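You operate a simulated robot arm through the tools that you are given. There is no shell and no other tool. Be economical: measure what you need, move in short steps, check, and stop when the job is done.

Carry out the task below with a simulated robot arm. There is one attempt and no reset: what you move stays moved.

## Task
Brush honey on top of the long loaf; serve it under the dome.
Fine: honey from the yellow dish; brush back; loaf on the pink plate. Set down upright: brush. A coat counts when it lies all over at full strength: go over it till it gets no stronger.

The check looks at the end state, three seconds after you hand in, the way a careful person would. Anything else that was tipped, shoved, dropped, spilled or broken makes it a failure.

## Robot
A 7-joint arm with a two-finger parallel gripper, fixed in place. Base frame: the origin is at the foot of the arm, x ahead of it, y to its left, z up; the work surface is at about z = 0.9. Units: m, degrees, N and s.
With the tool pointing down near the work surface it reaches from about 0.34 to 0.78 m from the base axis. Its first joint turns from -166.0 to 166.0 degrees. Payload 3.91 kg.
The TCP is the grasp point between the finger pads, 0.03 m short of the fingertips. In the tool frame z runs along the fingers and y along their closing line. Largest opening 0.11 m; finger width 0.02, thickness 0.01; the body of the gripper, 0.048 by 0.112 m, starts 0.055 m behind the TCP.
Orientation is that of the tool frame in the base frame, as a unit quaternion [w, x, y, z]. With the fingers straight down and closing along the base's y, the tool's x points along the base's -x, its y along +y and its z along -z.

## Interface
- The arm moves only by the tool move_arm. Its argument "deltas" is a list of rows, each an object (a shift or turn left out is 0, a gripper value left out holds the last) with "dp": the shift along the tool's x, y, z in m, a list of three; "rot": the turn, a rotation vector about the tool's x, y, z in degrees, a list of three; "fingers": the opening in per cent of the stroke, from 0 (shut) to 100 (fully open). In form: [{"dp": [tx, ty, tz], "rot": [wx, wy, wz], "fingers": fingers}, ...]. A call has 1 to 10 rows; each row shifts and turns the commanded pose from where the row before left it, along the tool's axes as they then stand. Each row takes 0.2 s and may step no farther than 0.05 m and 8.6 degrees from the row before; otherwise, or with a gripper value out of range, the whole call is refused. A pose out of reach is approached as far as the arm can. The call stops where the force on the tool passes 40 N (or 10 N more than at its start, if that is more) or the arm is blocked; 0.2 s more then pass. The fingers move at their own pace (about 0.153 m/s each) and stop on an object; they squeeze with about 31 N. The grip force told is the motor's: it shows also when the fingers shut on nothing. Time passes only in rows, and 0.2 s behind the last, so rows that do not move let the fingers close. It gives the time, the measured TCP pose, the force on the tool (base axes), the opening and the grip force at its end, in the units of the frame above (readings bear some noise), with the torque about the TCP (base axes, N m) and any sound that the robot's microphone picked up.
- Cameras (640 x 400 px; columns grow to the right, rows downward): "scene" is fixed at [0.4008, 0.5008, 1.6921]; the picture's right is [-0.95, -0.32, 0.00], its down [-0.20, 0.60, -0.78] and it looks along [0.25, -0.73, -0.63] (base axes); focal length 311 px, centre (320, 200). "wrist" rides on the gripper at [0.077, 0.007, -0.114] in the tool frame; the picture's right is [-0.09, 1.00, 0.00], its down [-0.80, -0.07, -0.59] and it looks along [-0.59, -0.05, 0.80] (tool axes); focal length 270 px, centre (320, 200). There is no depth. A picture from a camera that has moved, and an enlarged one, comes with that camera's place and axes in the base frame and with its lens.
- grab_frame(camera): a new picture of that camera. It takes no simulated time.
- lift_body(by): slides the trunk up (or, below 0, down) by that many m; the arm rides with it, the base frame stays. It gives what a move gives, with no picture.
- enlarge(camera, box): a new picture of the part [left, top, right, bottom] of that camera's present view, enlarged. It takes no simulated time.
- finish_job(): hands the job in; it is judged then, once.

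Work in short steps. Places have to be worked out from the pictures, the camera data and where the tool is seen: move nearer, look again, correct. Check each grasp and each placing, and mend what went wrong. You have 120 turns and 64 pictures in all, those below and enlarged ones among them. Open the gripper and draw the arm clear of the work before you hand the job in, unless the task says otherwise; then end with one line.

The tools are called after "Request:" by a JSON object that holds its "method" and its "body". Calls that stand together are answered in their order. move_arm: Moves the arm, as the interface text tells. Its arguments: {"type":"object","properties":{"deltas":{"type":"array"}},"required":["deltas"]} The other tools are called the same way: lift_body (by) slides the trunk up or down; grab_frame (camera) takes a picture; enlarge (camera, box) takes an enlarged picture of a part of a camera's view; finish_job () hands the job in.

At the start:

```text
time: 0.0
position: [0.3603, -0.3268, 1.2113]
tcp_rot: [0.0, 0.0, 1.0, 0.0]
force: [-0.1, 1.0, 0.3]
ft_torque: [0.01, 0.02, -0.02]
gripper_width: 0.1099
grasp_force: 0.1
trunk travel left (down, up): [-0.55, 0.06]
```

scene: 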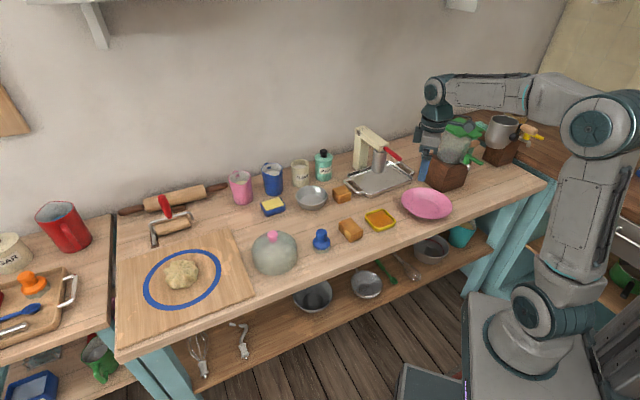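
wrist: 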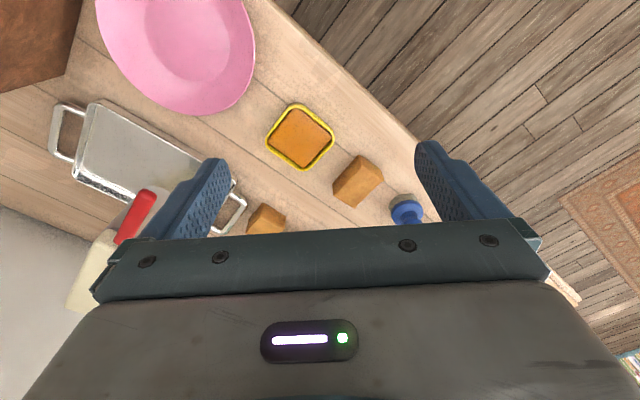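

I'll look more closely at the work area to identify the loaves, brush, dish, dome and plate.

Request:
{"method": "enlarge", "body": {"camera": "scene", "box": [240, 160, 400, 280]}}

Request:
{"method": "enlarge", "body": {"camera": "scene", "box": [330, 100, 550, 240]}}

Request:
{"method": "enlarge", "body": {"camera": "wrist", "box": [230, 80, 450, 240]}}

```text
3.33 times, centred on (320, 220) of scene
camera zoom: at [0.4008, 0.5008, 1.6921], right [-0.95, -0.32, 0.0], down [-0.2, 0.6, -0.78], along [0.25, -0.73, -0.63], focal length 1037 px, centre (320, 133)
```

zoom: 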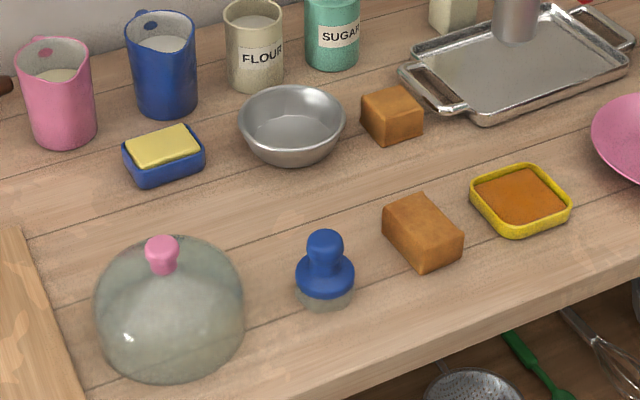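

```text
2.86 times, centred on (440, 170) of scene
camera zoom: at [0.4008, 0.5008, 1.6921], right [-0.95, -0.32, 0.0], down [-0.2, 0.6, -0.78], along [0.25, -0.73, -0.63], focal length 889 px, centre (-23, 286)
```

zoom: 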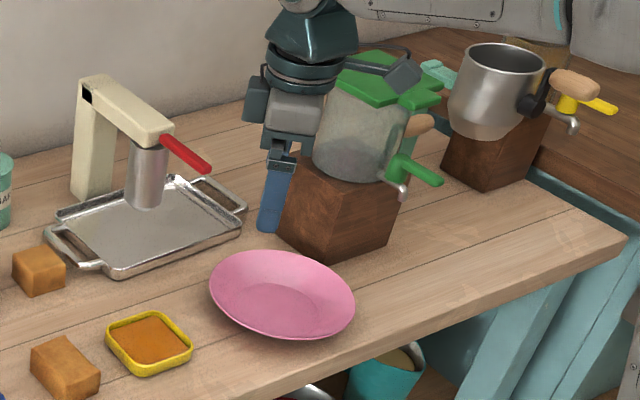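

```text
2.50 times, centred on (340, 160) of wrist
camera zoom: at [0.2835, -0.3204, 1.3256], right [0.09, 1.0, 0.0], down [0.8, -0.07, 0.59], along [0.59, -0.05, -0.8], focal length 676 px, centre (270, 300)
```

zoom: 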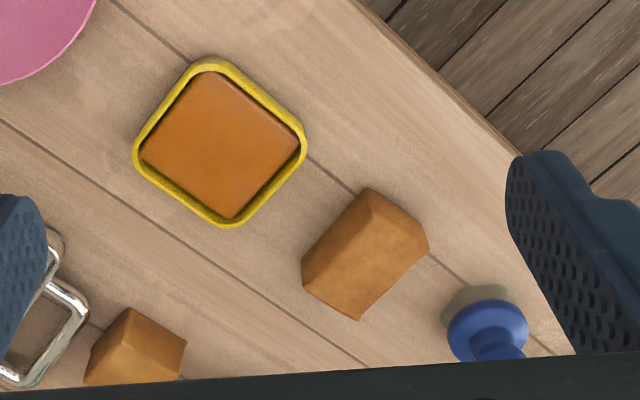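

The long loaf is the front one (about (0.55, -0.27)). The brush is the blue-knobbed item at about (0.62, -0.17), the dish is about (0.46, -0.36), the plate about (0.30, -0.525) and the dome about (0.76, -0.09). I move toward the brush, staying high, and look.

Request:
{"method": "move_arm", "body": {"deltas": [{"dp": [-0.035, 0.026, 0.01]}, {"dp": [-0.035, 0.026, 0.01]}, {"dp": [-0.035, 0.026, 0.01]}, {"dp": [-0.035, 0.026, 0.01]}, {"dp": [-0.035, 0.026, 0.01]}, {"dp": [-0.035, 0.026, 0.01]}]}}

Request:
{"method": "grab_frame", "body": {"camera": "wrist"}}

```text
time: 1.4
position: [0.5723, -0.1706, 1.1507]
tcp_rot: [-0.001, -0.001, 1.0, 0.001]
force: [-0.6, 0.6, -0.2]
ft_torque: [0.03, 0.02, -0.01]
gripper_width: 0.1102
grasp_force: 0.0
trunk travel left (down, up): [-0.55, 0.06]
```

```text
58 pictures are left
camera wrist: at [0.4952, -0.1626, 1.2641], right [0.09, 1.0, 0.0], down [0.8, -0.07, 0.59], along [0.59, -0.05, -0.8], focal length 270 px, centre (320, 200)
```

wrist: 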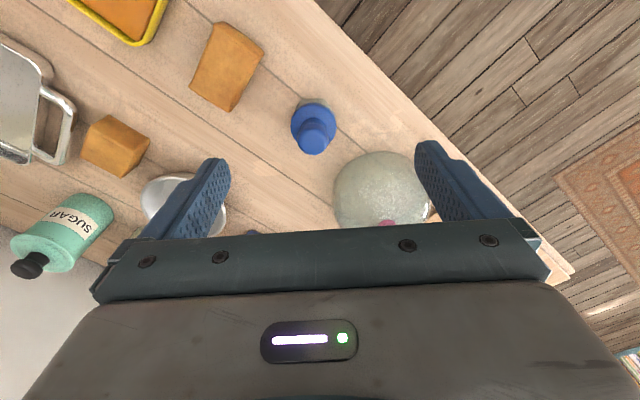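

The brush's axis works out at about (0.617, -0.180), with the knob top near z 0.985. I move above it and lower partway, then look again.

Request:
{"method": "move_arm", "body": {"deltas": [{"dp": [-0.022, -0.005, 0.02]}, {"dp": [-0.023, -0.004, 0.03]}, {"dp": [0, 0, 0.03]}, {"dp": [0, 0, 0.02]}]}}

Request:
{"method": "grab_frame", "body": {"camera": "wrist"}}

Request:
{"method": "enlarge", "body": {"camera": "scene", "box": [260, 170, 400, 270]}}

```text
time: 2.4
position: [0.616, -0.1807, 1.0512]
tcp_rot: [0.001, 0.0, 1.0, 0.0]
force: [0.8, -0.3, -0.3]
ft_torque: [-0.01, 0.0, -0.01]
gripper_width: 0.1103
grasp_force: 0.0
trunk travel left (down, up): [-0.55, 0.06]
```

```text
57 pictures are left
camera wrist: at [0.5397, -0.1742, 1.1655], right [0.09, 1.0, 0.0], down [0.8, -0.07, 0.59], along [0.59, -0.05, -0.8], focal length 270 px, centre (320, 200)
```

wrist: 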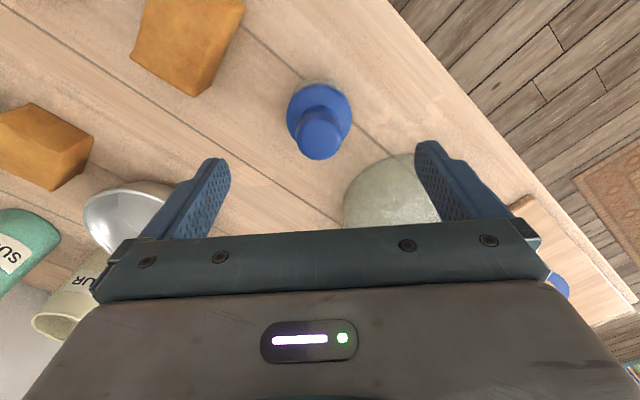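

```text
4.00 times, centred on (330, 220) of scene
camera zoom: at [0.4008, 0.5008, 1.6921], right [-0.95, -0.32, 0.0], down [-0.2, 0.6, -0.78], along [0.25, -0.73, -0.63], focal length 1244 px, centre (280, 120)
```

zoom: 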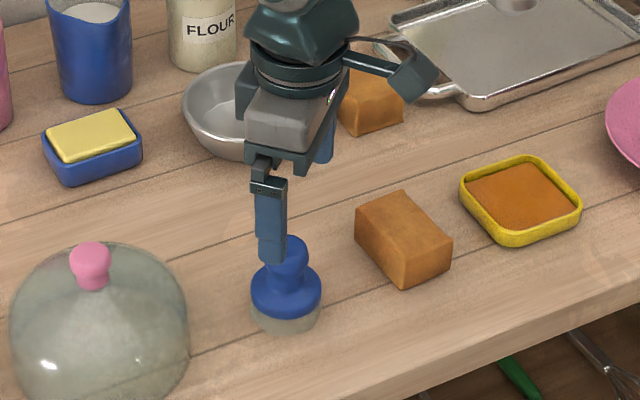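

The brush is centred under the tool, with its knob spanning about z 0.94 to 0.985. I lower to TCP z 0.968 and close on the knob.

Request:
{"method": "move_arm", "body": {"deltas": [{"dp": [0, 0, 0.03]}, {"dp": [0, 0, 0.03]}, {"dp": [0, 0, 0.023]}, {"fingers": 0}, {"fingers": 0}, {"fingers": 0}]}}

Request:
{"method": "grab_frame", "body": {"camera": "wrist"}}

Request:
{"method": "enlarge", "body": {"camera": "scene", "box": [260, 170, 400, 270]}}

```text
time: 3.8
position: [0.6161, -0.1791, 0.9699]
tcp_rot: [0.0, 0.0, 1.0, 0.0]
force: [-0.4, -1.4, 0.3]
ft_torque: [0.03, 0.01, 0.01]
gripper_width: 0.0326
grasp_force: 30.6
trunk travel left (down, up): [-0.55, 0.06]
```

```text
55 pictures are left
camera wrist: at [0.5392, -0.1734, 1.0824], right [0.09, 1.0, 0.0], down [0.8, -0.07, 0.59], along [0.59, -0.05, -0.8], focal length 270 px, centre (320, 200)
```

wrist: 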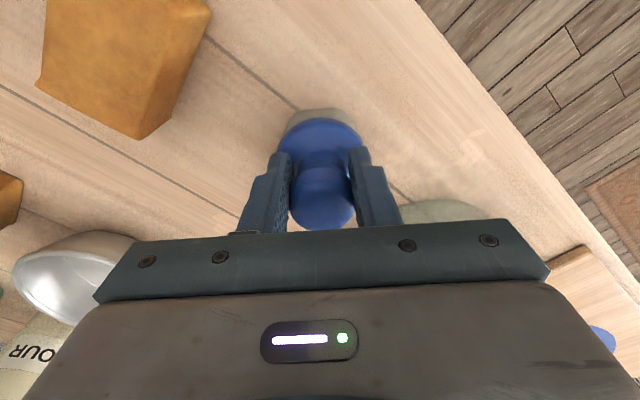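

```text
4.00 times, centred on (330, 220) of scene
camera zoom: at [0.4008, 0.5008, 1.6921], right [-0.95, -0.32, 0.0], down [-0.2, 0.6, -0.78], along [0.25, -0.73, -0.63], focal length 1244 px, centre (280, 120)
```

zoom: 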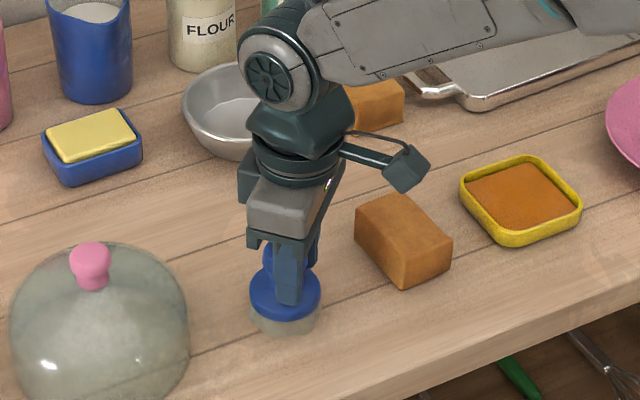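

The brush is held (opening 0.0326, its home being TCP (0.616, -0.180, 0.970)). I lift it, carry it over the dish at about (0.460, -0.364), and check from there.

Request:
{"method": "move_arm", "body": {"deltas": [{"dp": [0, 0, -0.04]}, {"dp": [0, 0, -0.04]}, {"dp": [0.031, -0.037, 0]}, {"dp": [0.031, -0.037, 0]}, {"dp": [0.031, -0.037, 0]}, {"dp": [0.031, -0.037, 0]}, {"dp": [0.032, -0.037, 0]}]}}

Request:
{"method": "grab_frame", "body": {"camera": "wrist"}}

Request:
{"method": "enlarge", "body": {"camera": "scene", "box": [290, 150, 430, 250]}}

```text
time: 5.4
position: [0.4579, -0.3637, 1.0507]
tcp_rot: [0.0, 0.0, 1.0, 0.0]
force: [-0.9, -0.7, -0.2]
ft_torque: [0.03, 0.03, 0.0]
gripper_width: 0.0
grasp_force: 30.9
trunk travel left (down, up): [-0.55, 0.06]
```

```text
53 pictures are left
camera wrist: at [0.3821, -0.3572, 1.1641], right [0.09, 1.0, 0.0], down [0.8, -0.07, 0.59], along [0.59, -0.05, -0.8], focal length 270 px, centre (320, 200)
```

wrist: 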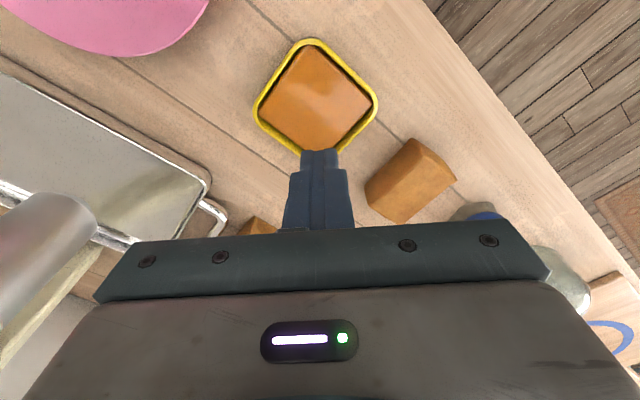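

```text
4.00 times, centred on (360, 200) of scene
camera zoom: at [0.4008, 0.5008, 1.6921], right [-0.95, -0.32, 0.0], down [-0.2, 0.6, -0.78], along [0.25, -0.73, -0.63], focal length 1244 px, centre (160, 200)
```

zoom: 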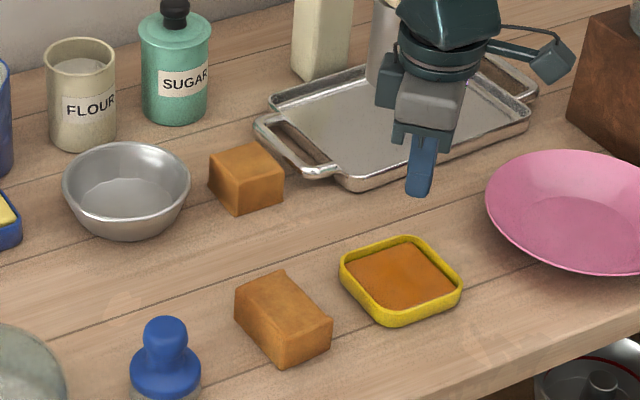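

The brush slipped out and stayed near its place. I check that it is still standing and measure it again.

Request:
{"method": "enlarge", "body": {"camera": "scene", "box": [290, 220, 354, 260]}}

Request:
{"method": "move_arm", "body": {"deltas": [{"dp": [-0.02, 0.037, -0.01], "fingers": 60}, {"dp": [-0.02, 0.037, -0.01]}, {"dp": [-0.02, 0.037, 0]}, {"dp": [-0.02, 0.037, 0]}, {"dp": [-0.02, 0.037, 0]}]}}

Request:
{"method": "grab_frame", "body": {"camera": "wrist"}}

```text
10.00 times, centred on (322, 240) of scene
camera zoom: at [0.4008, 0.5008, 1.6921], right [-0.95, -0.32, 0.0], down [-0.2, 0.6, -0.78], along [0.25, -0.73, -0.63], focal length 3110 px, centre (300, -200)
```

zoom: 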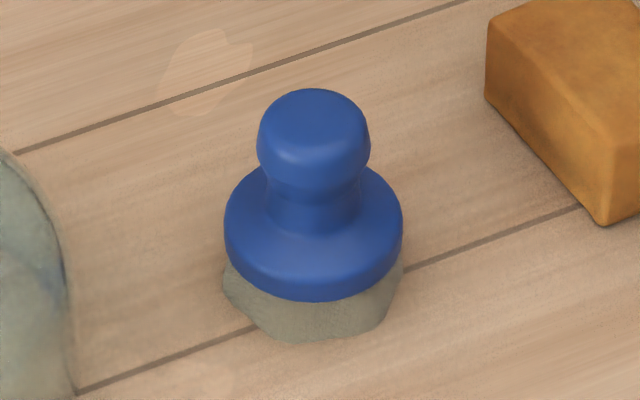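

```text
time: 6.6
position: [0.5598, -0.1743, 1.0667]
tcp_rot: [-0.001, 0.0, 1.0, 0.0]
force: [0.3, 0.2, -0.6]
ft_torque: [-0.05, 0.01, -0.01]
gripper_width: 0.0659
grasp_force: 0.0
trunk travel left (down, up): [-0.55, 0.06]
```

```text
50 pictures are left
camera wrist: at [0.483, -0.169, 1.1799], right [0.09, 1.0, 0.0], down [0.8, -0.07, 0.59], along [0.59, -0.05, -0.8], focal length 270 px, centre (320, 200)
```

wrist: 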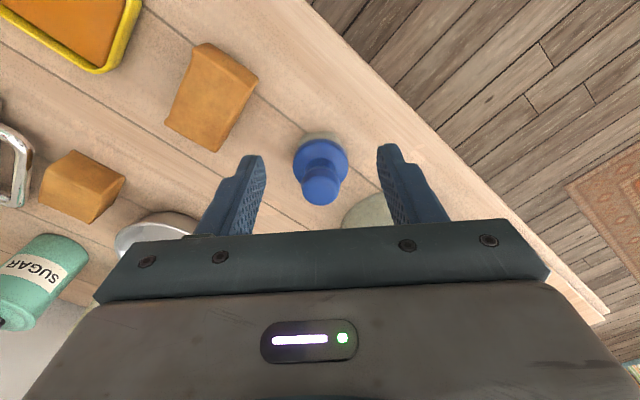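

The brush is upright and undisturbed. The measured 0.0326 is less than the ~0.038 knob, so I had gripped it off-centre in x; the scene camera gives x of about 0.628. I regrip there and compare the opening.

Request:
{"method": "move_arm", "body": {"deltas": [{"dp": [-0.034, -0.002, 0.01]}, {"dp": [-0.034, -0.002, 0.02]}, {"dp": [0, 0, 0.035]}, {"dp": [0, 0, 0.034]}, {"fingers": 0}, {"fingers": 0}, {"fingers": 0}]}}

Request:
{"method": "enlarge", "body": {"camera": "wrist", "box": [220, 80, 420, 240]}}

```text
time: 8.2
position: [0.6249, -0.1818, 0.9684]
tcp_rot: [0.0, 0.001, 1.0, 0.0]
force: [-0.6, 0.3, 0.0]
ft_torque: [0.01, -0.01, 0.02]
gripper_width: 0.0328
grasp_force: 31.7
trunk travel left (down, up): [-0.55, 0.06]
```

```text
2.50 times, centred on (320, 160) of wrist
camera zoom: at [0.5489, -0.176, 1.0821], right [0.09, 1.0, 0.0], down [0.8, -0.07, 0.59], along [0.59, -0.05, -0.8], focal length 676 px, centre (320, 300)
```

zoom: 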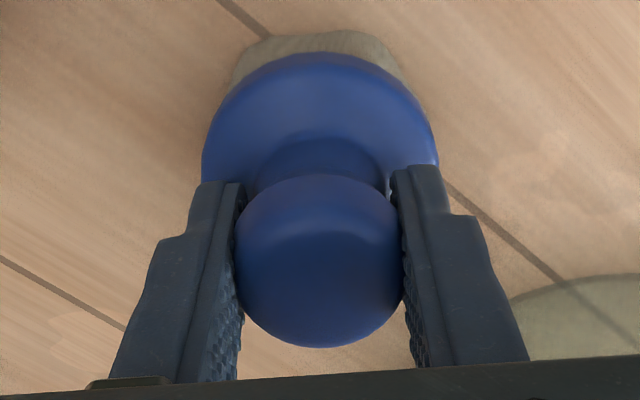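

The opening is the same (0.0328), so that's about the true knob diameter. I do a slow lift of a few millimetres to see whether the grip holds.

Request:
{"method": "move_arm", "body": {"deltas": [{"dp": [0, 0, -0.003]}, {"dp": [0, 0, -0.003]}, {"dp": [0, 0, -0.004]}, {}]}}

Request:
{"method": "enlarge", "body": {"camera": "scene", "box": [290, 215, 354, 255]}}

```text
time: 9.2
position: [0.6268, -0.1838, 0.9801]
tcp_rot: [0.0, -0.001, 1.0, 0.0]
force: [0.7, -0.2, -0.4]
ft_torque: [-0.01, 0.0, 0.0]
gripper_width: 0.0327
grasp_force: 30.6
trunk travel left (down, up): [-0.55, 0.06]
```

```text
10.00 times, centred on (322, 235) of scene
camera zoom: at [0.4008, 0.5008, 1.6921], right [-0.95, -0.32, 0.0], down [-0.2, 0.6, -0.78], along [0.25, -0.73, -0.63], focal length 3110 px, centre (300, -150)
```

zoom: 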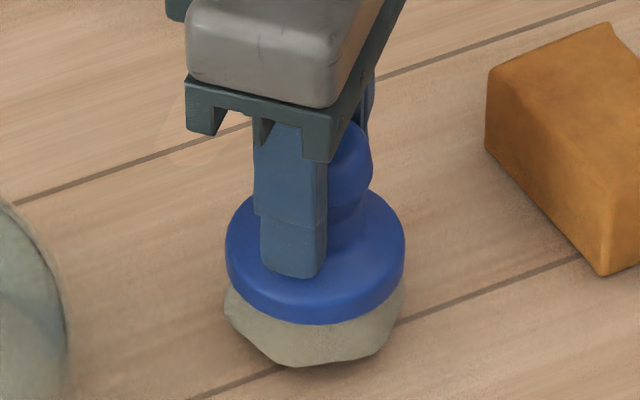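

It lifted cleanly this time, and the finger is centred on the knob. I raise it gently and carry it toward the dish in smaller steps.

Request:
{"method": "move_arm", "body": {"deltas": [{"dp": [0, 0, -0.01]}, {"dp": [0, 0, -0.02]}, {"dp": [0, 0, -0.02]}, {"dp": [0, 0, -0.02]}, {"dp": [0.018, -0.02, 0]}, {"dp": [0.018, -0.02, 0]}, {"dp": [0.018, -0.02, 0]}]}}

Request:
{"method": "move_arm", "body": {"deltas": [{"dp": [0.02, -0.022, 0]}, {"dp": [0.02, -0.022, 0]}, {"dp": [0.02, -0.022, 0]}, {"dp": [0.02, -0.022, 0]}, {"dp": [0.018, -0.02, 0]}, {"dp": [0.014, -0.012, 0]}, {}]}}

Request:
{"method": "grab_frame", "body": {"camera": "wrist"}}

Request:
{"method": "enlarge", "body": {"camera": "scene", "box": [330, 170, 430, 240]}}

```text
time: 10.8
position: [0.571, -0.2455, 1.0494]
tcp_rot: [0.001, -0.001, 1.0, 0.0]
force: [0.4, 0.6, 0.2]
ft_torque: [-0.01, -0.05, 0.01]
gripper_width: 0.0328
grasp_force: 31.0
trunk travel left (down, up): [-0.55, 0.06]
```

```text
time: 12.4
position: [0.4632, -0.3635, 1.0498]
tcp_rot: [0.0, 0.0, 1.0, 0.001]
force: [-0.2, 0.0, -0.8]
ft_torque: [-0.01, -0.01, -0.02]
gripper_width: 0.0331
grasp_force: 30.9
trunk travel left (down, up): [-0.55, 0.06]
```

```text
47 pictures are left
camera wrist: at [0.3858, -0.3579, 1.1643], right [0.09, 1.0, 0.0], down [0.8, -0.07, 0.59], along [0.59, -0.05, -0.8], focal length 270 px, centre (320, 200)
```

wrist: 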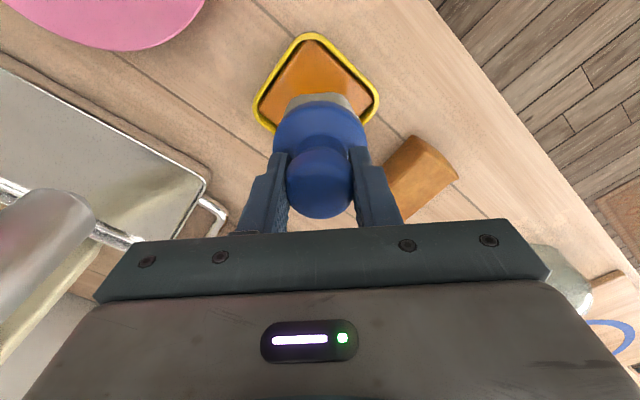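

```text
5.71 times, centred on (380, 205) of scene
camera zoom: at [0.4008, 0.5008, 1.6921], right [-0.95, -0.32, 0.0], down [-0.2, 0.6, -0.78], along [0.25, -0.73, -0.63], focal length 1777 px, centre (-23, 171)
```

zoom: 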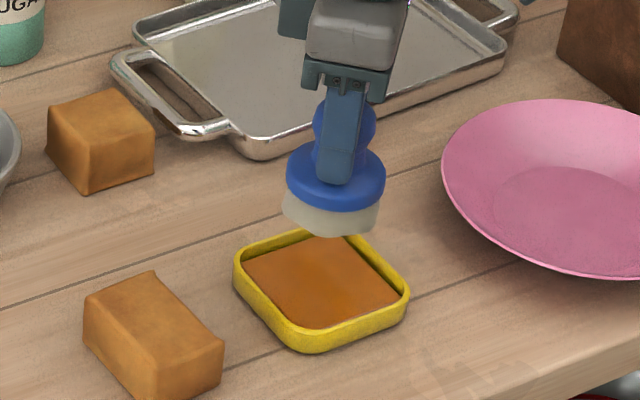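

The brush holds well and is about 1 cm off the dish centre, which I judge to be (0.462, -0.371). I shift there and descend, easing in until there is contact.

Request:
{"method": "move_arm", "body": {"deltas": [{"dp": [0.001, -0.0075, 0.02]}, {"dp": [0, 0, 0.02]}, {"dp": [0, 0, 0.02]}, {"dp": [0, 0, 0.006]}, {}]}}

Request:
{"method": "enlarge", "body": {"camera": "scene", "box": [340, 190, 420, 240]}}

```text
time: 13.6
position: [0.46, -0.3717, 0.983]
tcp_rot: [0.001, -0.001, 1.0, 0.0]
force: [0.7, -0.5, 6.1]
ft_torque: [0.08, 0.1, -0.02]
gripper_width: 0.0328
grasp_force: 30.6
trunk travel left (down, up): [-0.55, 0.06]
```

```text
8.00 times, centred on (380, 215) of scene
camera zoom: at [0.4008, 0.5008, 1.6921], right [-0.95, -0.32, 0.0], down [-0.2, 0.6, -0.78], along [0.25, -0.73, -0.63], focal length 2488 px, centre (-160, 80)
```

zoom: 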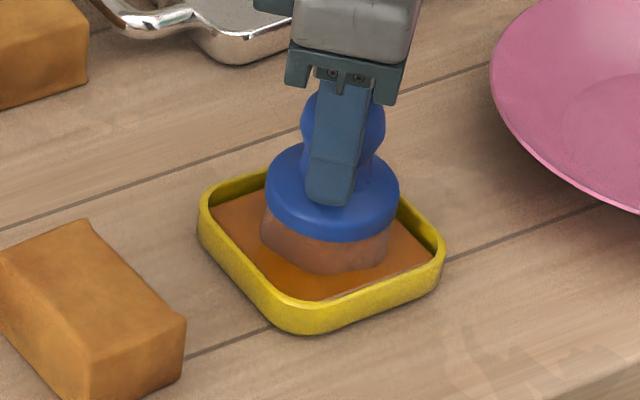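

The bristles are in the honey with about 6 N of contact. I swirl a little, lift slowly, pause over the dish to let it drip, then move above the loaf centre (about (0.553, -0.277), long axis along (-0.745, 0.667)).

Request:
{"method": "move_arm", "body": {"deltas": [{"dp": [0.003, 0, 0]}, {"dp": [-0.006, 0, 0]}, {"dp": [0.003, 0, 0]}, {"dp": [0, 0, -0.015]}, {"dp": [0, 0, -0.02]}, {"dp": [0, 0, -0.02]}, {}, {}, {}]}}

Request:
{"method": "move_arm", "body": {"deltas": [{"dp": [-0.018, 0.019, 0]}, {"dp": [-0.018, 0.019, 0]}, {"dp": [-0.018, 0.019, 0]}, {"dp": [-0.018, 0.019, 0]}, {"dp": [-0.0195, 0.0185, 0]}, {}]}}

Request:
{"method": "enlarge", "body": {"camera": "scene", "box": [310, 190, 390, 240]}}

```text
time: 15.6
position: [0.4599, -0.3716, 1.0388]
tcp_rot: [0.001, 0.0, 1.0, -0.001]
force: [0.2, 0.2, -0.2]
ft_torque: [-0.01, 0.03, -0.02]
gripper_width: 0.0329
grasp_force: 30.5
trunk travel left (down, up): [-0.55, 0.06]
```

```text
time: 17.0
position: [0.5524, -0.2768, 1.0402]
tcp_rot: [0.0, 0.0, 1.0, -0.001]
force: [0.1, -0.3, -0.9]
ft_torque: [0.04, -0.01, 0.0]
gripper_width: 0.0328
grasp_force: 31.1
trunk travel left (down, up): [-0.55, 0.06]
```

```text
8.00 times, centred on (350, 215) of scene
camera zoom: at [0.4008, 0.5008, 1.6921], right [-0.95, -0.32, 0.0], down [-0.2, 0.6, -0.78], along [0.25, -0.73, -0.63], focal length 2488 px, centre (80, 80)
```

zoom: 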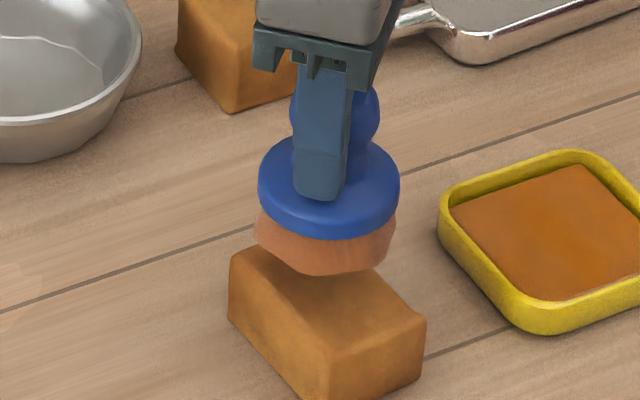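

The brush is over the loaf. I lower gently until it presses lightly on the top.

Request:
{"method": "move_arm", "body": {"deltas": [{"dp": [0, 0, 0.02]}, {"dp": [0, 0, 0.012]}, {"dp": [0, 0, 0.006]}, {}]}}

Request:
{"method": "enlarge", "body": {"camera": "scene", "box": [310, 190, 390, 240]}}

```text
time: 18.0
position: [0.5516, -0.2763, 1.0061]
tcp_rot: [0.005, -0.001, 1.0, -0.003]
force: [4.1, -3.5, 35.2]
ft_torque: [-0.56, -0.12, 0.01]
gripper_width: 0.0335
grasp_force: 31.4
trunk travel left (down, up): [-0.55, 0.06]
```

```text
8.00 times, centred on (350, 215) of scene
camera zoom: at [0.4008, 0.5008, 1.6921], right [-0.95, -0.32, 0.0], down [-0.2, 0.6, -0.78], along [0.25, -0.73, -0.63], focal length 2488 px, centre (80, 80)
```

zoom: 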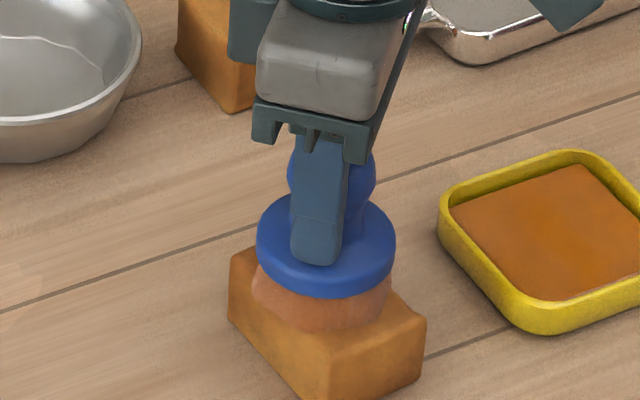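

It pressed too hard (35 N), as the loaf is slightly taller than I judged. I ease up for a light contact.

Request:
{"method": "move_arm", "body": {"deltas": [{"dp": [0, 0, -0.004]}, {}]}}

```text
time: 18.6
position: [0.5515, -0.2765, 1.0046]
tcp_rot: [-0.001, 0.0, 1.0, 0.0]
force: [6.5, -2.1, 12.3]
ft_torque: [-0.19, -0.53, 0.01]
gripper_width: 0.033
grasp_force: 30.9
trunk travel left (down, up): [-0.55, 0.06]
```

Force is down to 12 N. I back off another millimetre or so and stroke along the loaf's long axis.

Request:
{"method": "move_arm", "body": {"deltas": [{"dp": [0.0075, 0.0067, -0.0015]}, {"dp": [0.0075, 0.0067, 0]}, {"dp": [0.0037, 0.0033, 0]}, {"dp": [-0.0075, -0.0067, 0]}, {"dp": [-0.0075, -0.0067, 0]}, {"dp": [-0.0075, -0.0067, 0]}, {"dp": [-0.0075, -0.0067, 0]}, {"dp": [-0.0075, -0.0067, 0]}]}}

Request:
{"method": "enlarge", "body": {"camera": "scene", "box": [310, 190, 390, 240]}}

```text
time: 20.4
position: [0.5713, -0.2935, 1.0052]
tcp_rot: [0.0, -0.002, 1.0, 0.0]
force: [0.3, 0.0, -0.8]
ft_torque: [0.02, 0.0, 0.01]
gripper_width: 0.0327
grasp_force: 30.6
trunk travel left (down, up): [-0.55, 0.06]
```

```text
8.00 times, centred on (350, 215) of scene
camera zoom: at [0.4008, 0.5008, 1.6921], right [-0.95, -0.32, 0.0], down [-0.2, 0.6, -0.78], along [0.25, -0.73, -0.63], focal length 2488 px, centre (80, 80)
```

zoom: 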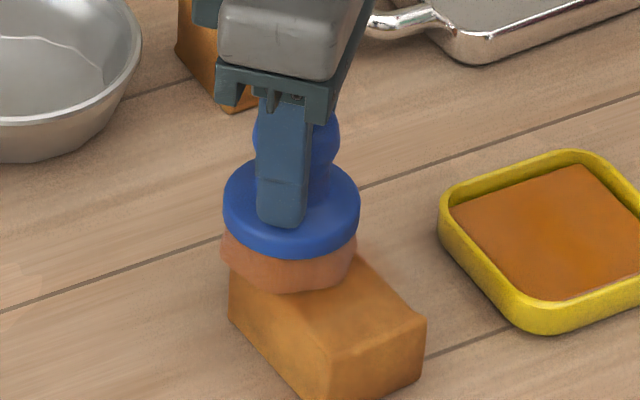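

The contact was too light on this stroke (0 N) and the loaf hasn't moved. I press a bit deeper and stroke back.

Request:
{"method": "move_arm", "body": {"deltas": [{"dp": [0, 0, 0.002]}, {"dp": [0.0075, 0.0067, 0]}, {"dp": [0.0075, 0.0067, 0]}, {"dp": [0.0075, 0.0067, 0]}]}}

Request:
{"method": "move_arm", "body": {"deltas": [{"dp": [0.0075, 0.0067, 0]}, {"dp": [0.0075, 0.0067, 0]}, {"dp": [0.0037, 0.0033, 0]}, {}]}}

Request:
{"method": "enlarge", "body": {"camera": "scene", "box": [310, 190, 390, 240]}}

```text
time: 21.4
position: [0.5488, -0.2735, 1.0041]
tcp_rot: [0.0, 0.0, 1.0, 0.0]
force: [0.6, -0.7, 4.7]
ft_torque: [-0.07, 0.07, 0.02]
gripper_width: 0.0328
grasp_force: 31.5
trunk travel left (down, up): [-0.55, 0.06]
```

```text
time: 22.4
position: [0.5289, -0.2558, 1.0041]
tcp_rot: [-0.001, -0.001, 1.0, 0.001]
force: [-0.2, -0.5, 1.7]
ft_torque: [-0.08, -0.03, 0.01]
gripper_width: 0.033
grasp_force: 31.1
trunk travel left (down, up): [-0.55, 0.06]
```

```text
8.00 times, centred on (350, 215) of scene
camera zoom: at [0.4008, 0.5008, 1.6921], right [-0.95, -0.32, 0.0], down [-0.2, 0.6, -0.78], along [0.25, -0.73, -0.63], focal length 2488 px, centre (80, 80)
```

zoom: 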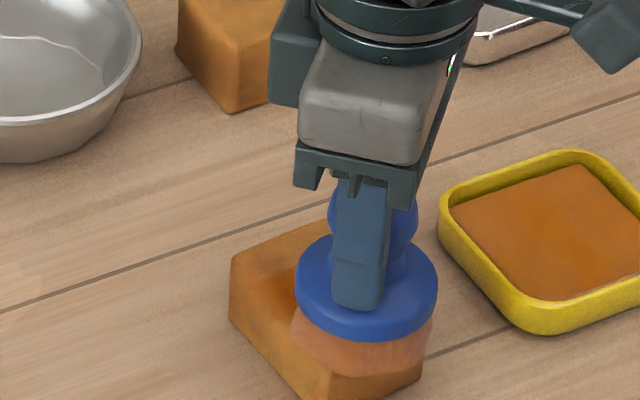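

Light, even contact now (2–5 N). I run strokes offset to each side to cover the edges and corners, then look.

Request:
{"method": "move_arm", "body": {"deltas": [{"dp": [-0.008, 0.009, 0.0007]}, {"dp": [-0.0075, -0.0067, 0]}, {"dp": [-0.0075, -0.0067, 0]}, {"dp": [-0.0075, -0.0067, 0]}, {"dp": [-0.0075, -0.0067, 0]}, {"dp": [-0.0075, -0.0067, 0]}, {"dp": [-0.0075, -0.0067, 0]}, {"dp": [0.008, -0.009, 0]}, {"dp": [0.008, -0.009, 0]}]}}

Request:
{"method": "move_arm", "body": {"deltas": [{"dp": [0.0075, 0.0067, 0]}, {"dp": [0.0075, 0.0067, 0]}, {"dp": [0.0075, 0.0067, 0]}, {"dp": [0.0075, 0.0067, 0]}, {"dp": [0.0075, 0.0067, 0]}, {"dp": [0.0075, 0.0067, 0]}, {}]}}

Request:
{"method": "move_arm", "body": {"deltas": [{"dp": [0, 0, -0.02]}, {"dp": [0.02, -0.024, -0.02]}, {"dp": [0.02, -0.03, 0]}, {"dp": [0.01, -0.03, 0]}]}}

Request:
{"method": "enlarge", "body": {"camera": "scene", "box": [310, 190, 390, 240]}}

```text
time: 24.4
position: [0.568, -0.3044, 1.0042]
tcp_rot: [0.001, 0.0, 1.0, -0.001]
force: [4.4, 3.2, 11.0]
ft_torque: [0.46, -0.3, -0.06]
gripper_width: 0.0328
grasp_force: 30.9
trunk travel left (down, up): [-0.55, 0.06]
```

```text
time: 26.0
position: [0.522, -0.2639, 1.0035]
tcp_rot: [-0.002, -0.001, 1.0, 0.001]
force: [-0.4, -1.8, 3.6]
ft_torque: [-0.17, -0.01, -0.01]
gripper_width: 0.0328
grasp_force: 30.9
trunk travel left (down, up): [-0.55, 0.06]
```

```text
time: 27.0
position: [0.47, -0.349, 1.0447]
tcp_rot: [-0.001, 0.0, 1.0, 0.001]
force: [-0.2, 0.2, 0.1]
ft_torque: [-0.02, 0.0, 0.01]
gripper_width: 0.0329
grasp_force: 30.9
trunk travel left (down, up): [-0.55, 0.06]
```

```text
8.00 times, centred on (350, 215) of scene
camera zoom: at [0.4008, 0.5008, 1.6921], right [-0.95, -0.32, 0.0], down [-0.2, 0.6, -0.78], along [0.25, -0.73, -0.63], focal length 2488 px, centre (80, 80)
```

zoom: 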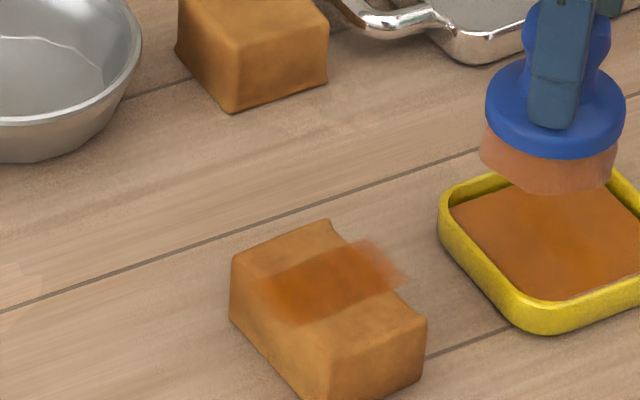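

The honey shows as a band across the middle of the top, with the ends still bare. I zoom in to see the extent precisely.

Request:
{"method": "enlarge", "body": {"camera": "scene", "box": [334, 214, 366, 244]}}

Request:
{"method": "grab_frame", "body": {"camera": "wrist"}}

```text
13.33 times, centred on (350, 229) of scene
camera zoom: at [0.4008, 0.5008, 1.6921], right [-0.95, -0.32, 0.0], down [-0.2, 0.6, -0.78], along [0.25, -0.73, -0.63], focal length 4147 px, centre (-80, -187)
```

zoom: 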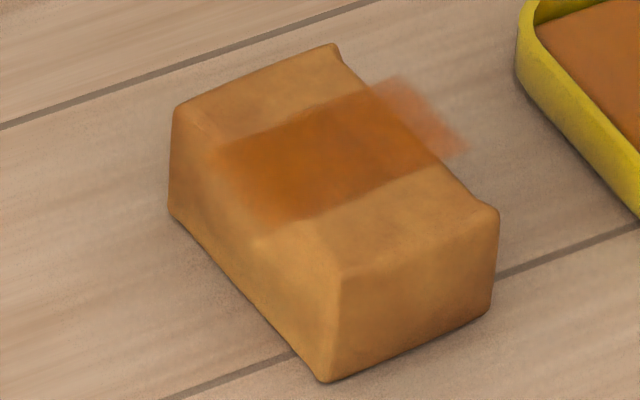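

```text
38 pictures are left
camera wrist: at [0.3939, -0.3433, 1.157], right [0.09, 1.0, 0.0], down [0.8, -0.07, 0.59], along [0.59, -0.05, -0.8], focal length 270 px, centre (320, 200)
```

wrist: 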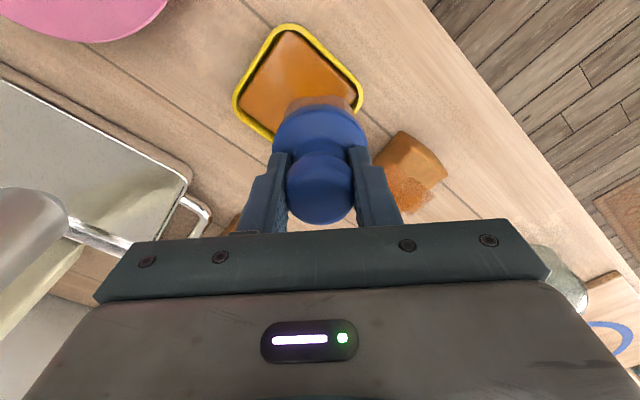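

The ends were not coated, perhaps because the brush ran dry or pressed too lightly there. I dip again at (0.461, -0.371).

Request:
{"method": "move_arm", "body": {"deltas": [{"dp": [0.009, -0.022, 0.01]}, {"dp": [0, 0, 0.02]}, {"dp": [0, 0, 0.02]}, {"dp": [0, 0, 0.012]}, {}, {"dp": [0.003, 0, 0]}, {"dp": [-0.006, 0, 0]}, {"dp": [0.003, 0, 0]}]}}

Request:
{"method": "move_arm", "body": {"deltas": [{"dp": [0, 0, -0.01]}, {"dp": [0, 0, -0.015]}, {"dp": [0, 0, -0.02]}, {"dp": [0, 0, -0.01]}, {}, {}, {}]}}

```text
time: 28.8
position: [0.4634, -0.373, 0.9822]
tcp_rot: [0.0, 0.0, 1.0, 0.0]
force: [0.0, 0.3, -0.8]
ft_torque: [0.01, -0.01, 0.01]
gripper_width: 0.0331
grasp_force: 31.6
trunk travel left (down, up): [-0.55, 0.06]
```

```text
time: 30.4
position: [0.4634, -0.3724, 1.0373]
tcp_rot: [-0.001, 0.0, 1.0, 0.0]
force: [0.4, -0.5, -0.2]
ft_torque: [-0.02, -0.03, -0.03]
gripper_width: 0.0328
grasp_force: 31.0
trunk travel left (down, up): [-0.55, 0.06]
```

There was no contact force this time, so the brush has slid up slightly in the grip. I dip again deeper until I feel the dish.

Request:
{"method": "move_arm", "body": {"deltas": [{"dp": [0, 0, 0.03]}, {"dp": [0, 0, 0.025]}, {"dp": [0, 0, 0.002]}, {}]}}

Request:
{"method": "move_arm", "body": {"deltas": [{"dp": [0, 0, 0.002]}, {}]}}

```text
time: 31.4
position: [0.461, -0.373, 0.9803]
tcp_rot: [0.0, 0.0, 1.0, 0.0]
force: [-1.1, -0.5, -1.2]
ft_torque: [-0.02, 0.01, 0.01]
gripper_width: 0.0329
grasp_force: 30.5
trunk travel left (down, up): [-0.55, 0.06]
```

```text
time: 32.0
position: [0.4615, -0.372, 0.9781]
tcp_rot: [0.0, 0.0, 1.0, -0.002]
force: [-2.2, 1.7, 10.6]
ft_torque: [0.19, 0.27, -0.03]
gripper_width: 0.0329
grasp_force: 31.2
trunk travel left (down, up): [-0.55, 0.06]
```

Contact was felt at 10 N, so the brush is loaded and about 4.5 mm higher in the grip. I lift, drip, and go over the +x end of the loaf.

Request:
{"method": "move_arm", "body": {"deltas": [{"dp": [0.003, 0, -0.001]}, {"dp": [-0.005, 0, 0]}, {"dp": [0, 0, -0.015]}, {"dp": [0, 0, -0.02]}, {"dp": [0, 0, -0.02]}, {}, {}, {}]}}

Request:
{"method": "move_arm", "body": {"deltas": [{"dp": [-0.021, 0.017, 0]}, {"dp": [-0.021, 0.017, 0]}, {"dp": [-0.021, 0.017, 0]}, {"dp": [-0.021, 0.017, 0]}, {"dp": [-0.021, 0.016, 0.013]}, {"dp": [0, 0, 0.013]}, {"dp": [0, 0, 0.003]}, {}]}}

```text
time: 33.8
position: [0.4642, -0.3723, 1.0334]
tcp_rot: [0.001, 0.0, 1.0, 0.0]
force: [-0.6, 0.7, -1.0]
ft_torque: [0.03, 0.02, 0.04]
gripper_width: 0.0331
grasp_force: 30.6
trunk travel left (down, up): [-0.55, 0.06]
```

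```text
time: 35.6
position: [0.5694, -0.2882, 1.0037]
tcp_rot: [0.0, 0.0, 1.0, 0.0]
force: [0.3, -0.9, -1.5]
ft_torque: [-0.02, -0.01, 0.0]
gripper_width: 0.0331
grasp_force: 30.7
trunk travel left (down, up): [-0.55, 0.06]
```

No contact yet; I go down in 1.5 mm steps, reading force.

Request:
{"method": "move_arm", "body": {"deltas": [{"dp": [0, 0, 0.0015]}, {}]}}

Request:
{"method": "move_arm", "body": {"deltas": [{"dp": [0, 0, 0.0015]}, {}]}}

Request:
{"method": "enlarge", "body": {"camera": "scene", "box": [318, 200, 382, 240]}}

```text
time: 36.2
position: [0.5699, -0.2883, 1.003]
tcp_rot: [0.001, 0.0, 1.0, -0.001]
force: [-1.1, -0.4, 5.5]
ft_torque: [0.02, 0.13, 0.0]
gripper_width: 0.033
grasp_force: 30.8
trunk travel left (down, up): [-0.55, 0.06]
```

```text
time: 36.8
position: [0.5693, -0.29, 1.0037]
tcp_rot: [0.002, 0.0, 1.0, -0.002]
force: [1.1, -1.2, 16.0]
ft_torque: [0.2, 0.05, 0.02]
gripper_width: 0.0331
grasp_force: 30.8
trunk travel left (down, up): [-0.55, 0.06]
```

```text
10.00 times, centred on (350, 220) of scene
camera zoom: at [0.4008, 0.5008, 1.6921], right [-0.95, -0.32, 0.0], down [-0.2, 0.6, -0.78], along [0.25, -0.73, -0.63], focal length 3110 px, centre (20, 0)
```

zoom: 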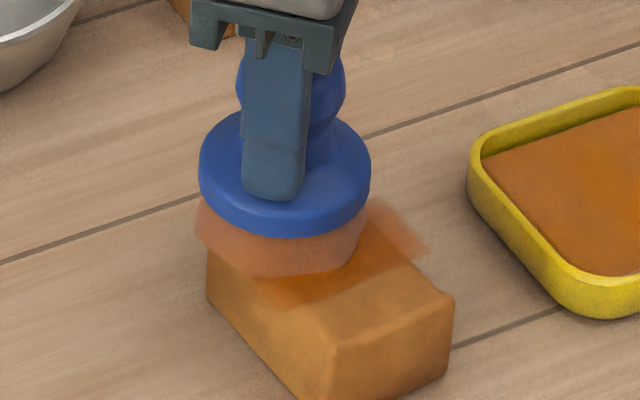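

Contact of 5–16 N at this end. I ease slightly and stroke the full length, then lift and look at the result.

Request:
{"method": "move_arm", "body": {"deltas": [{"dp": [-0.004, -0.0035, -0.0005]}, {"dp": [0.0075, 0.0067, 0]}, {"dp": [0.0075, 0.0067, 0]}, {"dp": [0.0075, 0.0067, 0]}]}}

Request:
{"method": "move_arm", "body": {"deltas": [{"dp": [0.0075, 0.0067, 0]}, {"dp": [0.0075, 0.0067, 0]}, {"dp": [0.0075, 0.0067, 0]}]}}

Request:
{"method": "move_arm", "body": {"deltas": [{"dp": [0, 0, -0.02]}, {"dp": [0.02, -0.024, -0.015]}, {"dp": [0.02, -0.03, 0]}, {"dp": [0.01, -0.03, 0]}]}}

Request:
{"method": "enlarge", "body": {"camera": "scene", "box": [326, 210, 374, 240]}}

```text
time: 37.8
position: [0.5521, -0.273, 1.0026]
tcp_rot: [0.001, -0.001, 1.0, 0.0]
force: [5.8, -8.1, 19.6]
ft_torque: [-0.48, -0.26, -0.01]
gripper_width: 0.0333
grasp_force: 31.1
trunk travel left (down, up): [-0.55, 0.06]
```

```text
time: 38.6
position: [0.5282, -0.251, 1.0037]
tcp_rot: [0.0, -0.001, 1.0, 0.0]
force: [4.2, -3.9, 13.4]
ft_torque: [-0.43, -0.24, 0.05]
gripper_width: 0.0327
grasp_force: 31.2
trunk travel left (down, up): [-0.55, 0.06]
```

```text
time: 39.6
position: [0.4779, -0.3373, 1.0377]
tcp_rot: [0.0, 0.0, 1.0, 0.0]
force: [0.6, 0.3, -1.8]
ft_torque: [0.0, 0.0, -0.03]
gripper_width: 0.0329
grasp_force: 31.4
trunk travel left (down, up): [-0.55, 0.06]
```

```text
13.33 times, centred on (350, 225) of scene
camera zoom: at [0.4008, 0.5008, 1.6921], right [-0.95, -0.32, 0.0], down [-0.2, 0.6, -0.78], along [0.25, -0.73, -0.63], focal length 4147 px, centre (-80, -133)
```

zoom: 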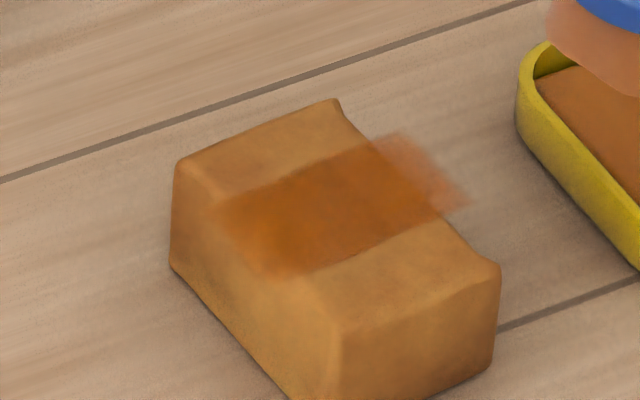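

The patch kept its size but got darker, so the coat area appears fixed and just grows stronger with passes. I re-dip and do more passes across both directions.

Request:
{"method": "move_arm", "body": {"deltas": [{"dp": [0.0155, -0.0345, 0]}, {"dp": [0, 0, 0.03]}, {"dp": [0, 0, 0.026]}, {"dp": [0, 0, 0.003]}, {"dp": [0, 0, 0.0005]}, {}]}}

Request:
{"method": "move_arm", "body": {"deltas": [{"dp": [0.003, 0, -0.0005]}, {"dp": [-0.005, 0, 0]}, {"dp": [0, 0, -0.015]}, {"dp": [0, 0, -0.02]}, {"dp": [0, 0, -0.02]}, {}, {}, {}]}}

Request:
{"method": "move_arm", "body": {"deltas": [{"dp": [-0.015, 0.016, 0]}, {"dp": [-0.018, 0.019, 0]}, {"dp": [-0.018, 0.019, 0]}, {"dp": [-0.019, 0.02, 0]}, {"dp": [-0.018, 0.021, 0]}, {"dp": [0, 0, 0.02]}, {"dp": [0, 0, 0.007]}, {}]}}

```text
time: 41.0
position: [0.4626, -0.3683, 0.9791]
tcp_rot: [0.001, 0.0, 1.0, -0.002]
force: [3.9, -3.5, 16.3]
ft_torque: [-0.05, 0.08, 0.04]
gripper_width: 0.0331
grasp_force: 30.9
trunk travel left (down, up): [-0.55, 0.06]
```

```text
time: 42.8
position: [0.4636, -0.3702, 1.0341]
tcp_rot: [0.0, 0.0, 1.0, 0.0]
force: [0.7, 0.0, -0.9]
ft_torque: [-0.02, 0.03, 0.02]
gripper_width: 0.0334
grasp_force: 31.3
trunk travel left (down, up): [-0.55, 0.06]
```

```text
time: 44.6
position: [0.5516, -0.2752, 1.0065]
tcp_rot: [0.0, 0.0, 1.0, 0.0]
force: [-0.3, -0.9, -1.3]
ft_torque: [-0.02, -0.02, 0.0]
gripper_width: 0.0331
grasp_force: 30.6
trunk travel left (down, up): [-0.55, 0.06]
```

I lower to light contact and stroke across the short direction through the patch.

Request:
{"method": "move_arm", "body": {"deltas": [{"dp": [0, 0, 0.0035]}, {"dp": [-0.0066, 0.0075, 0]}, {"dp": [-0.0066, 0.0075, 0]}, {"dp": [0.0066, -0.0075, 0]}, {"dp": [0.0066, -0.0075, 0]}]}}

Request:
{"method": "move_arm", "body": {"deltas": [{"dp": [0.0066, -0.0075, 0]}, {"dp": [0.0066, -0.0075, 0]}, {"dp": [-0.0066, 0.0075, 0]}, {"dp": [-0.0066, 0.0075, 0]}, {"dp": [0.0075, 0.0067, 0]}]}}

Request:
{"method": "move_arm", "body": {"deltas": [{"dp": [0.004, 0.0035, 0]}, {"dp": [-0.0066, 0.0075, 0]}, {"dp": [0.0066, -0.0075, 0]}, {"dp": [0.0066, -0.0075, 0]}, {"dp": [0.0066, -0.0075, 0]}, {"dp": [-0.0075, -0.0067, 0]}, {"dp": [-0.0075, -0.0067, 0]}, {"dp": [-0.0066, 0.0075, 0]}, {"dp": [-0.0066, 0.0075, 0]}, {"dp": [-0.0066, 0.0075, 0]}]}}

Request:
{"method": "move_arm", "body": {"deltas": [{"dp": [0, 0, -0.02]}, {"dp": [0.02, -0.024, -0.015]}, {"dp": [0.03, -0.03, 0]}, {"dp": [0.03, -0.03, 0]}]}}

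Request:
{"method": "enlarge", "body": {"camera": "scene", "box": [326, 210, 374, 240]}}

```text
time: 45.8
position: [0.5514, -0.2748, 1.0032]
tcp_rot: [0.0, 0.0, 1.0, -0.001]
force: [1.5, 1.8, 3.6]
ft_torque: [0.08, -0.06, 0.01]
gripper_width: 0.0327
grasp_force: 30.8
trunk travel left (down, up): [-0.55, 0.06]
```

```text
time: 47.0
position: [0.5469, -0.2674, 1.0028]
tcp_rot: [0.002, -0.001, 1.0, 0.0]
force: [4.0, -3.9, 13.2]
ft_torque: [-0.28, -0.09, 0.01]
gripper_width: 0.0331
grasp_force: 30.9
trunk travel left (down, up): [-0.55, 0.06]
```

```text
time: 49.2
position: [0.5625, -0.2707, 1.0035]
tcp_rot: [0.0, 0.0, 1.0, 0.0]
force: [-2.0, -3.1, 4.3]
ft_torque: [-0.19, 0.13, -0.02]
gripper_width: 0.0332
grasp_force: 30.6
trunk travel left (down, up): [-0.55, 0.06]
```

```text
time: 50.2
position: [0.4828, -0.356, 1.0375]
tcp_rot: [-0.001, 0.0, 1.0, -0.001]
force: [0.3, 0.3, -1.7]
ft_torque: [0.0, 0.0, -0.01]
gripper_width: 0.033
grasp_force: 30.6
trunk travel left (down, up): [-0.55, 0.06]
```

```text
13.33 times, centred on (350, 225) of scene
camera zoom: at [0.4008, 0.5008, 1.6921], right [-0.95, -0.32, 0.0], down [-0.2, 0.6, -0.78], along [0.25, -0.73, -0.63], focal length 4147 px, centre (-80, -133)
```

zoom: 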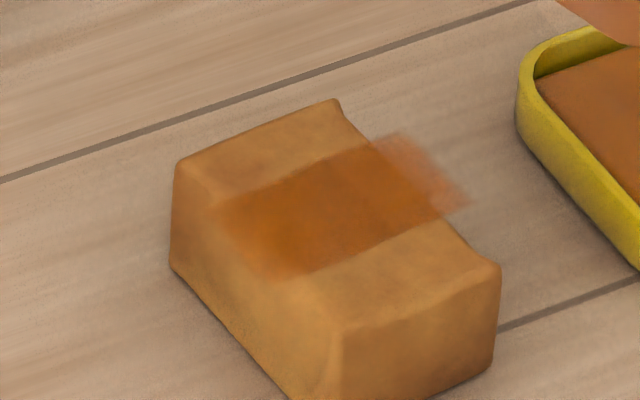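

The visible part looks unchanged; the loaf's raised ends may hide the rest of the coat. To be sure of full coverage, I dip again and trace a rectangle over all corners and edges.

Request:
{"method": "move_arm", "body": {"deltas": [{"dp": [0.0205, -0.0155, 0]}, {"dp": [0, 0, 0.03]}, {"dp": [0, 0, 0.026]}, {"dp": [0, 0, 0.0025]}, {"dp": [0, 0, 0.0005]}, {}, {"dp": [0.003, 0, -0.0005]}, {"dp": [-0.005, 0, 0]}, {"dp": [0, 0, -0.015]}]}}

Request:
{"method": "move_arm", "body": {"deltas": [{"dp": [0, 0, -0.02]}, {"dp": [0, 0, -0.02]}, {}, {}, {"dp": [-0.015, 0.016, 0]}, {"dp": [-0.018, 0.019, 0]}, {"dp": [-0.018, 0.019, 0]}, {"dp": [-0.019, 0.02, 0]}, {"dp": [-0.018, 0.021, 0]}, {}]}}

```text
time: 52.2
position: [0.4649, -0.3701, 0.994]
tcp_rot: [-0.001, -0.001, 1.0, 0.0]
force: [-0.1, 0.6, -1.3]
ft_torque: [0.03, -0.04, -0.02]
gripper_width: 0.0327
grasp_force: 30.9
trunk travel left (down, up): [-0.55, 0.06]
```

```text
time: 54.4
position: [0.5512, -0.2754, 1.0368]
tcp_rot: [0.0, -0.001, 1.0, 0.0]
force: [0.6, -0.3, -0.5]
ft_torque: [0.0, 0.0, 0.0]
gripper_width: 0.0326
grasp_force: 30.7
trunk travel left (down, up): [-0.55, 0.06]
```

Now over the loaf centre; I descend and trace the rectangle.

Request:
{"method": "move_arm", "body": {"deltas": [{"dp": [0, 0, 0.025]}, {"dp": [0, 0, 0.009]}, {"dp": [0.009, 0.008, 0]}, {"dp": [0.009, 0.008, 0]}, {"dp": [-0.0092, 0.0105, 0]}, {"dp": [-0.009, -0.008, 0]}, {"dp": [-0.009, -0.008, 0]}, {"dp": [-0.009, -0.008, 0]}, {"dp": [-0.009, -0.008, 0]}]}}

Request:
{"method": "move_arm", "body": {"deltas": [{"dp": [0.0092, -0.0105, 0]}, {"dp": [0.0092, -0.0105, 0]}, {"dp": [0.009, 0.008, 0]}, {"dp": [0.009, 0.008, 0]}, {"dp": [0.009, 0.008, 0]}, {"dp": [0.009, 0.008, 0]}, {"dp": [-0.0092, 0.0105, 0]}, {"dp": [-0.009, -0.008, 0]}, {"dp": [-0.009, -0.008, 0]}]}}

Request:
{"method": "move_arm", "body": {"deltas": [{"dp": [0.009, 0.008, 0.0007]}, {"dp": [0.009, 0.008, 0]}, {"dp": [-0.0092, 0.0105, 0]}, {"dp": [-0.009, -0.008, 0]}, {"dp": [-0.009, -0.008, 0]}, {"dp": [-0.009, -0.008, 0]}, {"dp": [-0.009, -0.008, 0]}]}}

Request:
{"method": "move_arm", "body": {"deltas": [{"dp": [0.0092, -0.0105, 0]}, {"dp": [0.0092, -0.0105, 0]}, {"dp": [0.009, 0.008, 0]}, {"dp": [0.009, 0.008, 0]}, {"dp": [0.009, 0.008, 0]}, {"dp": [0.009, 0.008, 0]}, {"dp": [-0.0092, 0.0105, 0]}, {"dp": [-0.009, -0.008, 0]}, {"dp": [-0.009, -0.008, 0]}]}}

Request:
{"method": "move_arm", "body": {"deltas": [{"dp": [0, 0, -0.02]}, {"dp": [0.02, -0.024, -0.015]}, {"dp": [0.03, -0.03, 0]}, {"dp": [0.03, -0.03, 0]}]}}

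Request:
{"method": "enlarge", "body": {"camera": "scene", "box": [326, 210, 374, 240]}}

```text
time: 55.9
position: [0.5525, -0.252, 1.0019]
tcp_rot: [-0.002, -0.003, 1.0, 0.001]
force: [-3.5, -1.3, 16.9]
ft_torque: [-0.31, 0.09, 0.0]
gripper_width: 0.0331
grasp_force: 30.8
trunk travel left (down, up): [-0.55, 0.06]
stopped in row 7: the force on the tool passed its limit at 44 N (the readings are from after the stop); the commanded pose is now the measured one
```

```text
time: 57.3
position: [0.5034, -0.2431, 1.0029]
tcp_rot: [0.001, -0.005, 1.0, -0.001]
force: [-1.6, -0.2, 5.5]
ft_torque: [-0.03, 0.09, 0.02]
gripper_width: 0.0331
grasp_force: 31.3
trunk travel left (down, up): [-0.55, 0.06]
stopped in row 7: the force on the tool passed its limit at 41 N (the readings are from after the stop); the commanded pose is now the measured one
```

```text
time: 58.9
position: [0.5308, -0.2478, 1.0025]
tcp_rot: [0.002, -0.003, 1.0, -0.002]
force: [-2.3, 8.7, 16.4]
ft_torque: [0.09, -0.02, 0.05]
gripper_width: 0.0329
grasp_force: 30.7
trunk travel left (down, up): [-0.55, 0.06]
```

```text
time: 60.9
position: [0.5036, -0.2465, 1.0012]
tcp_rot: [-0.001, -0.002, 1.0, 0.0]
force: [0.3, 0.4, -1.3]
ft_torque: [0.02, 0.01, -0.01]
gripper_width: 0.0328
grasp_force: 30.9
trunk travel left (down, up): [-0.55, 0.06]
```

```text
time: 61.9
position: [0.4221, -0.3309, 1.0349]
tcp_rot: [0.0, -0.003, 1.0, -0.001]
force: [-0.1, 1.3, -1.4]
ft_torque: [0.0, 0.0, 0.03]
gripper_width: 0.0331
grasp_force: 31.2
trunk travel left (down, up): [-0.55, 0.06]
```

```text
13.33 times, centred on (350, 225) of scene
camera zoom: at [0.4008, 0.5008, 1.6921], right [-0.95, -0.32, 0.0], down [-0.2, 0.6, -0.78], along [0.25, -0.73, -0.63], focal length 4147 px, centre (-80, -133)
```

zoom: 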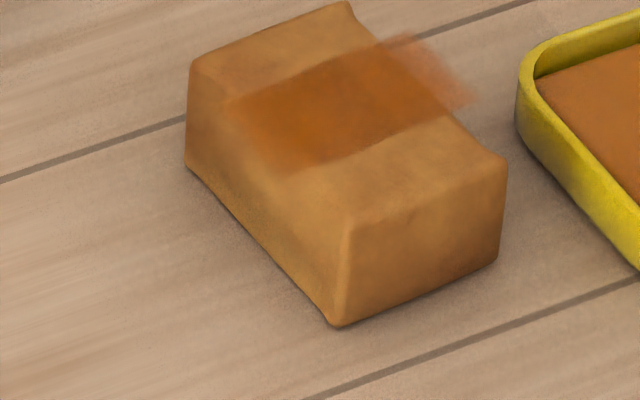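

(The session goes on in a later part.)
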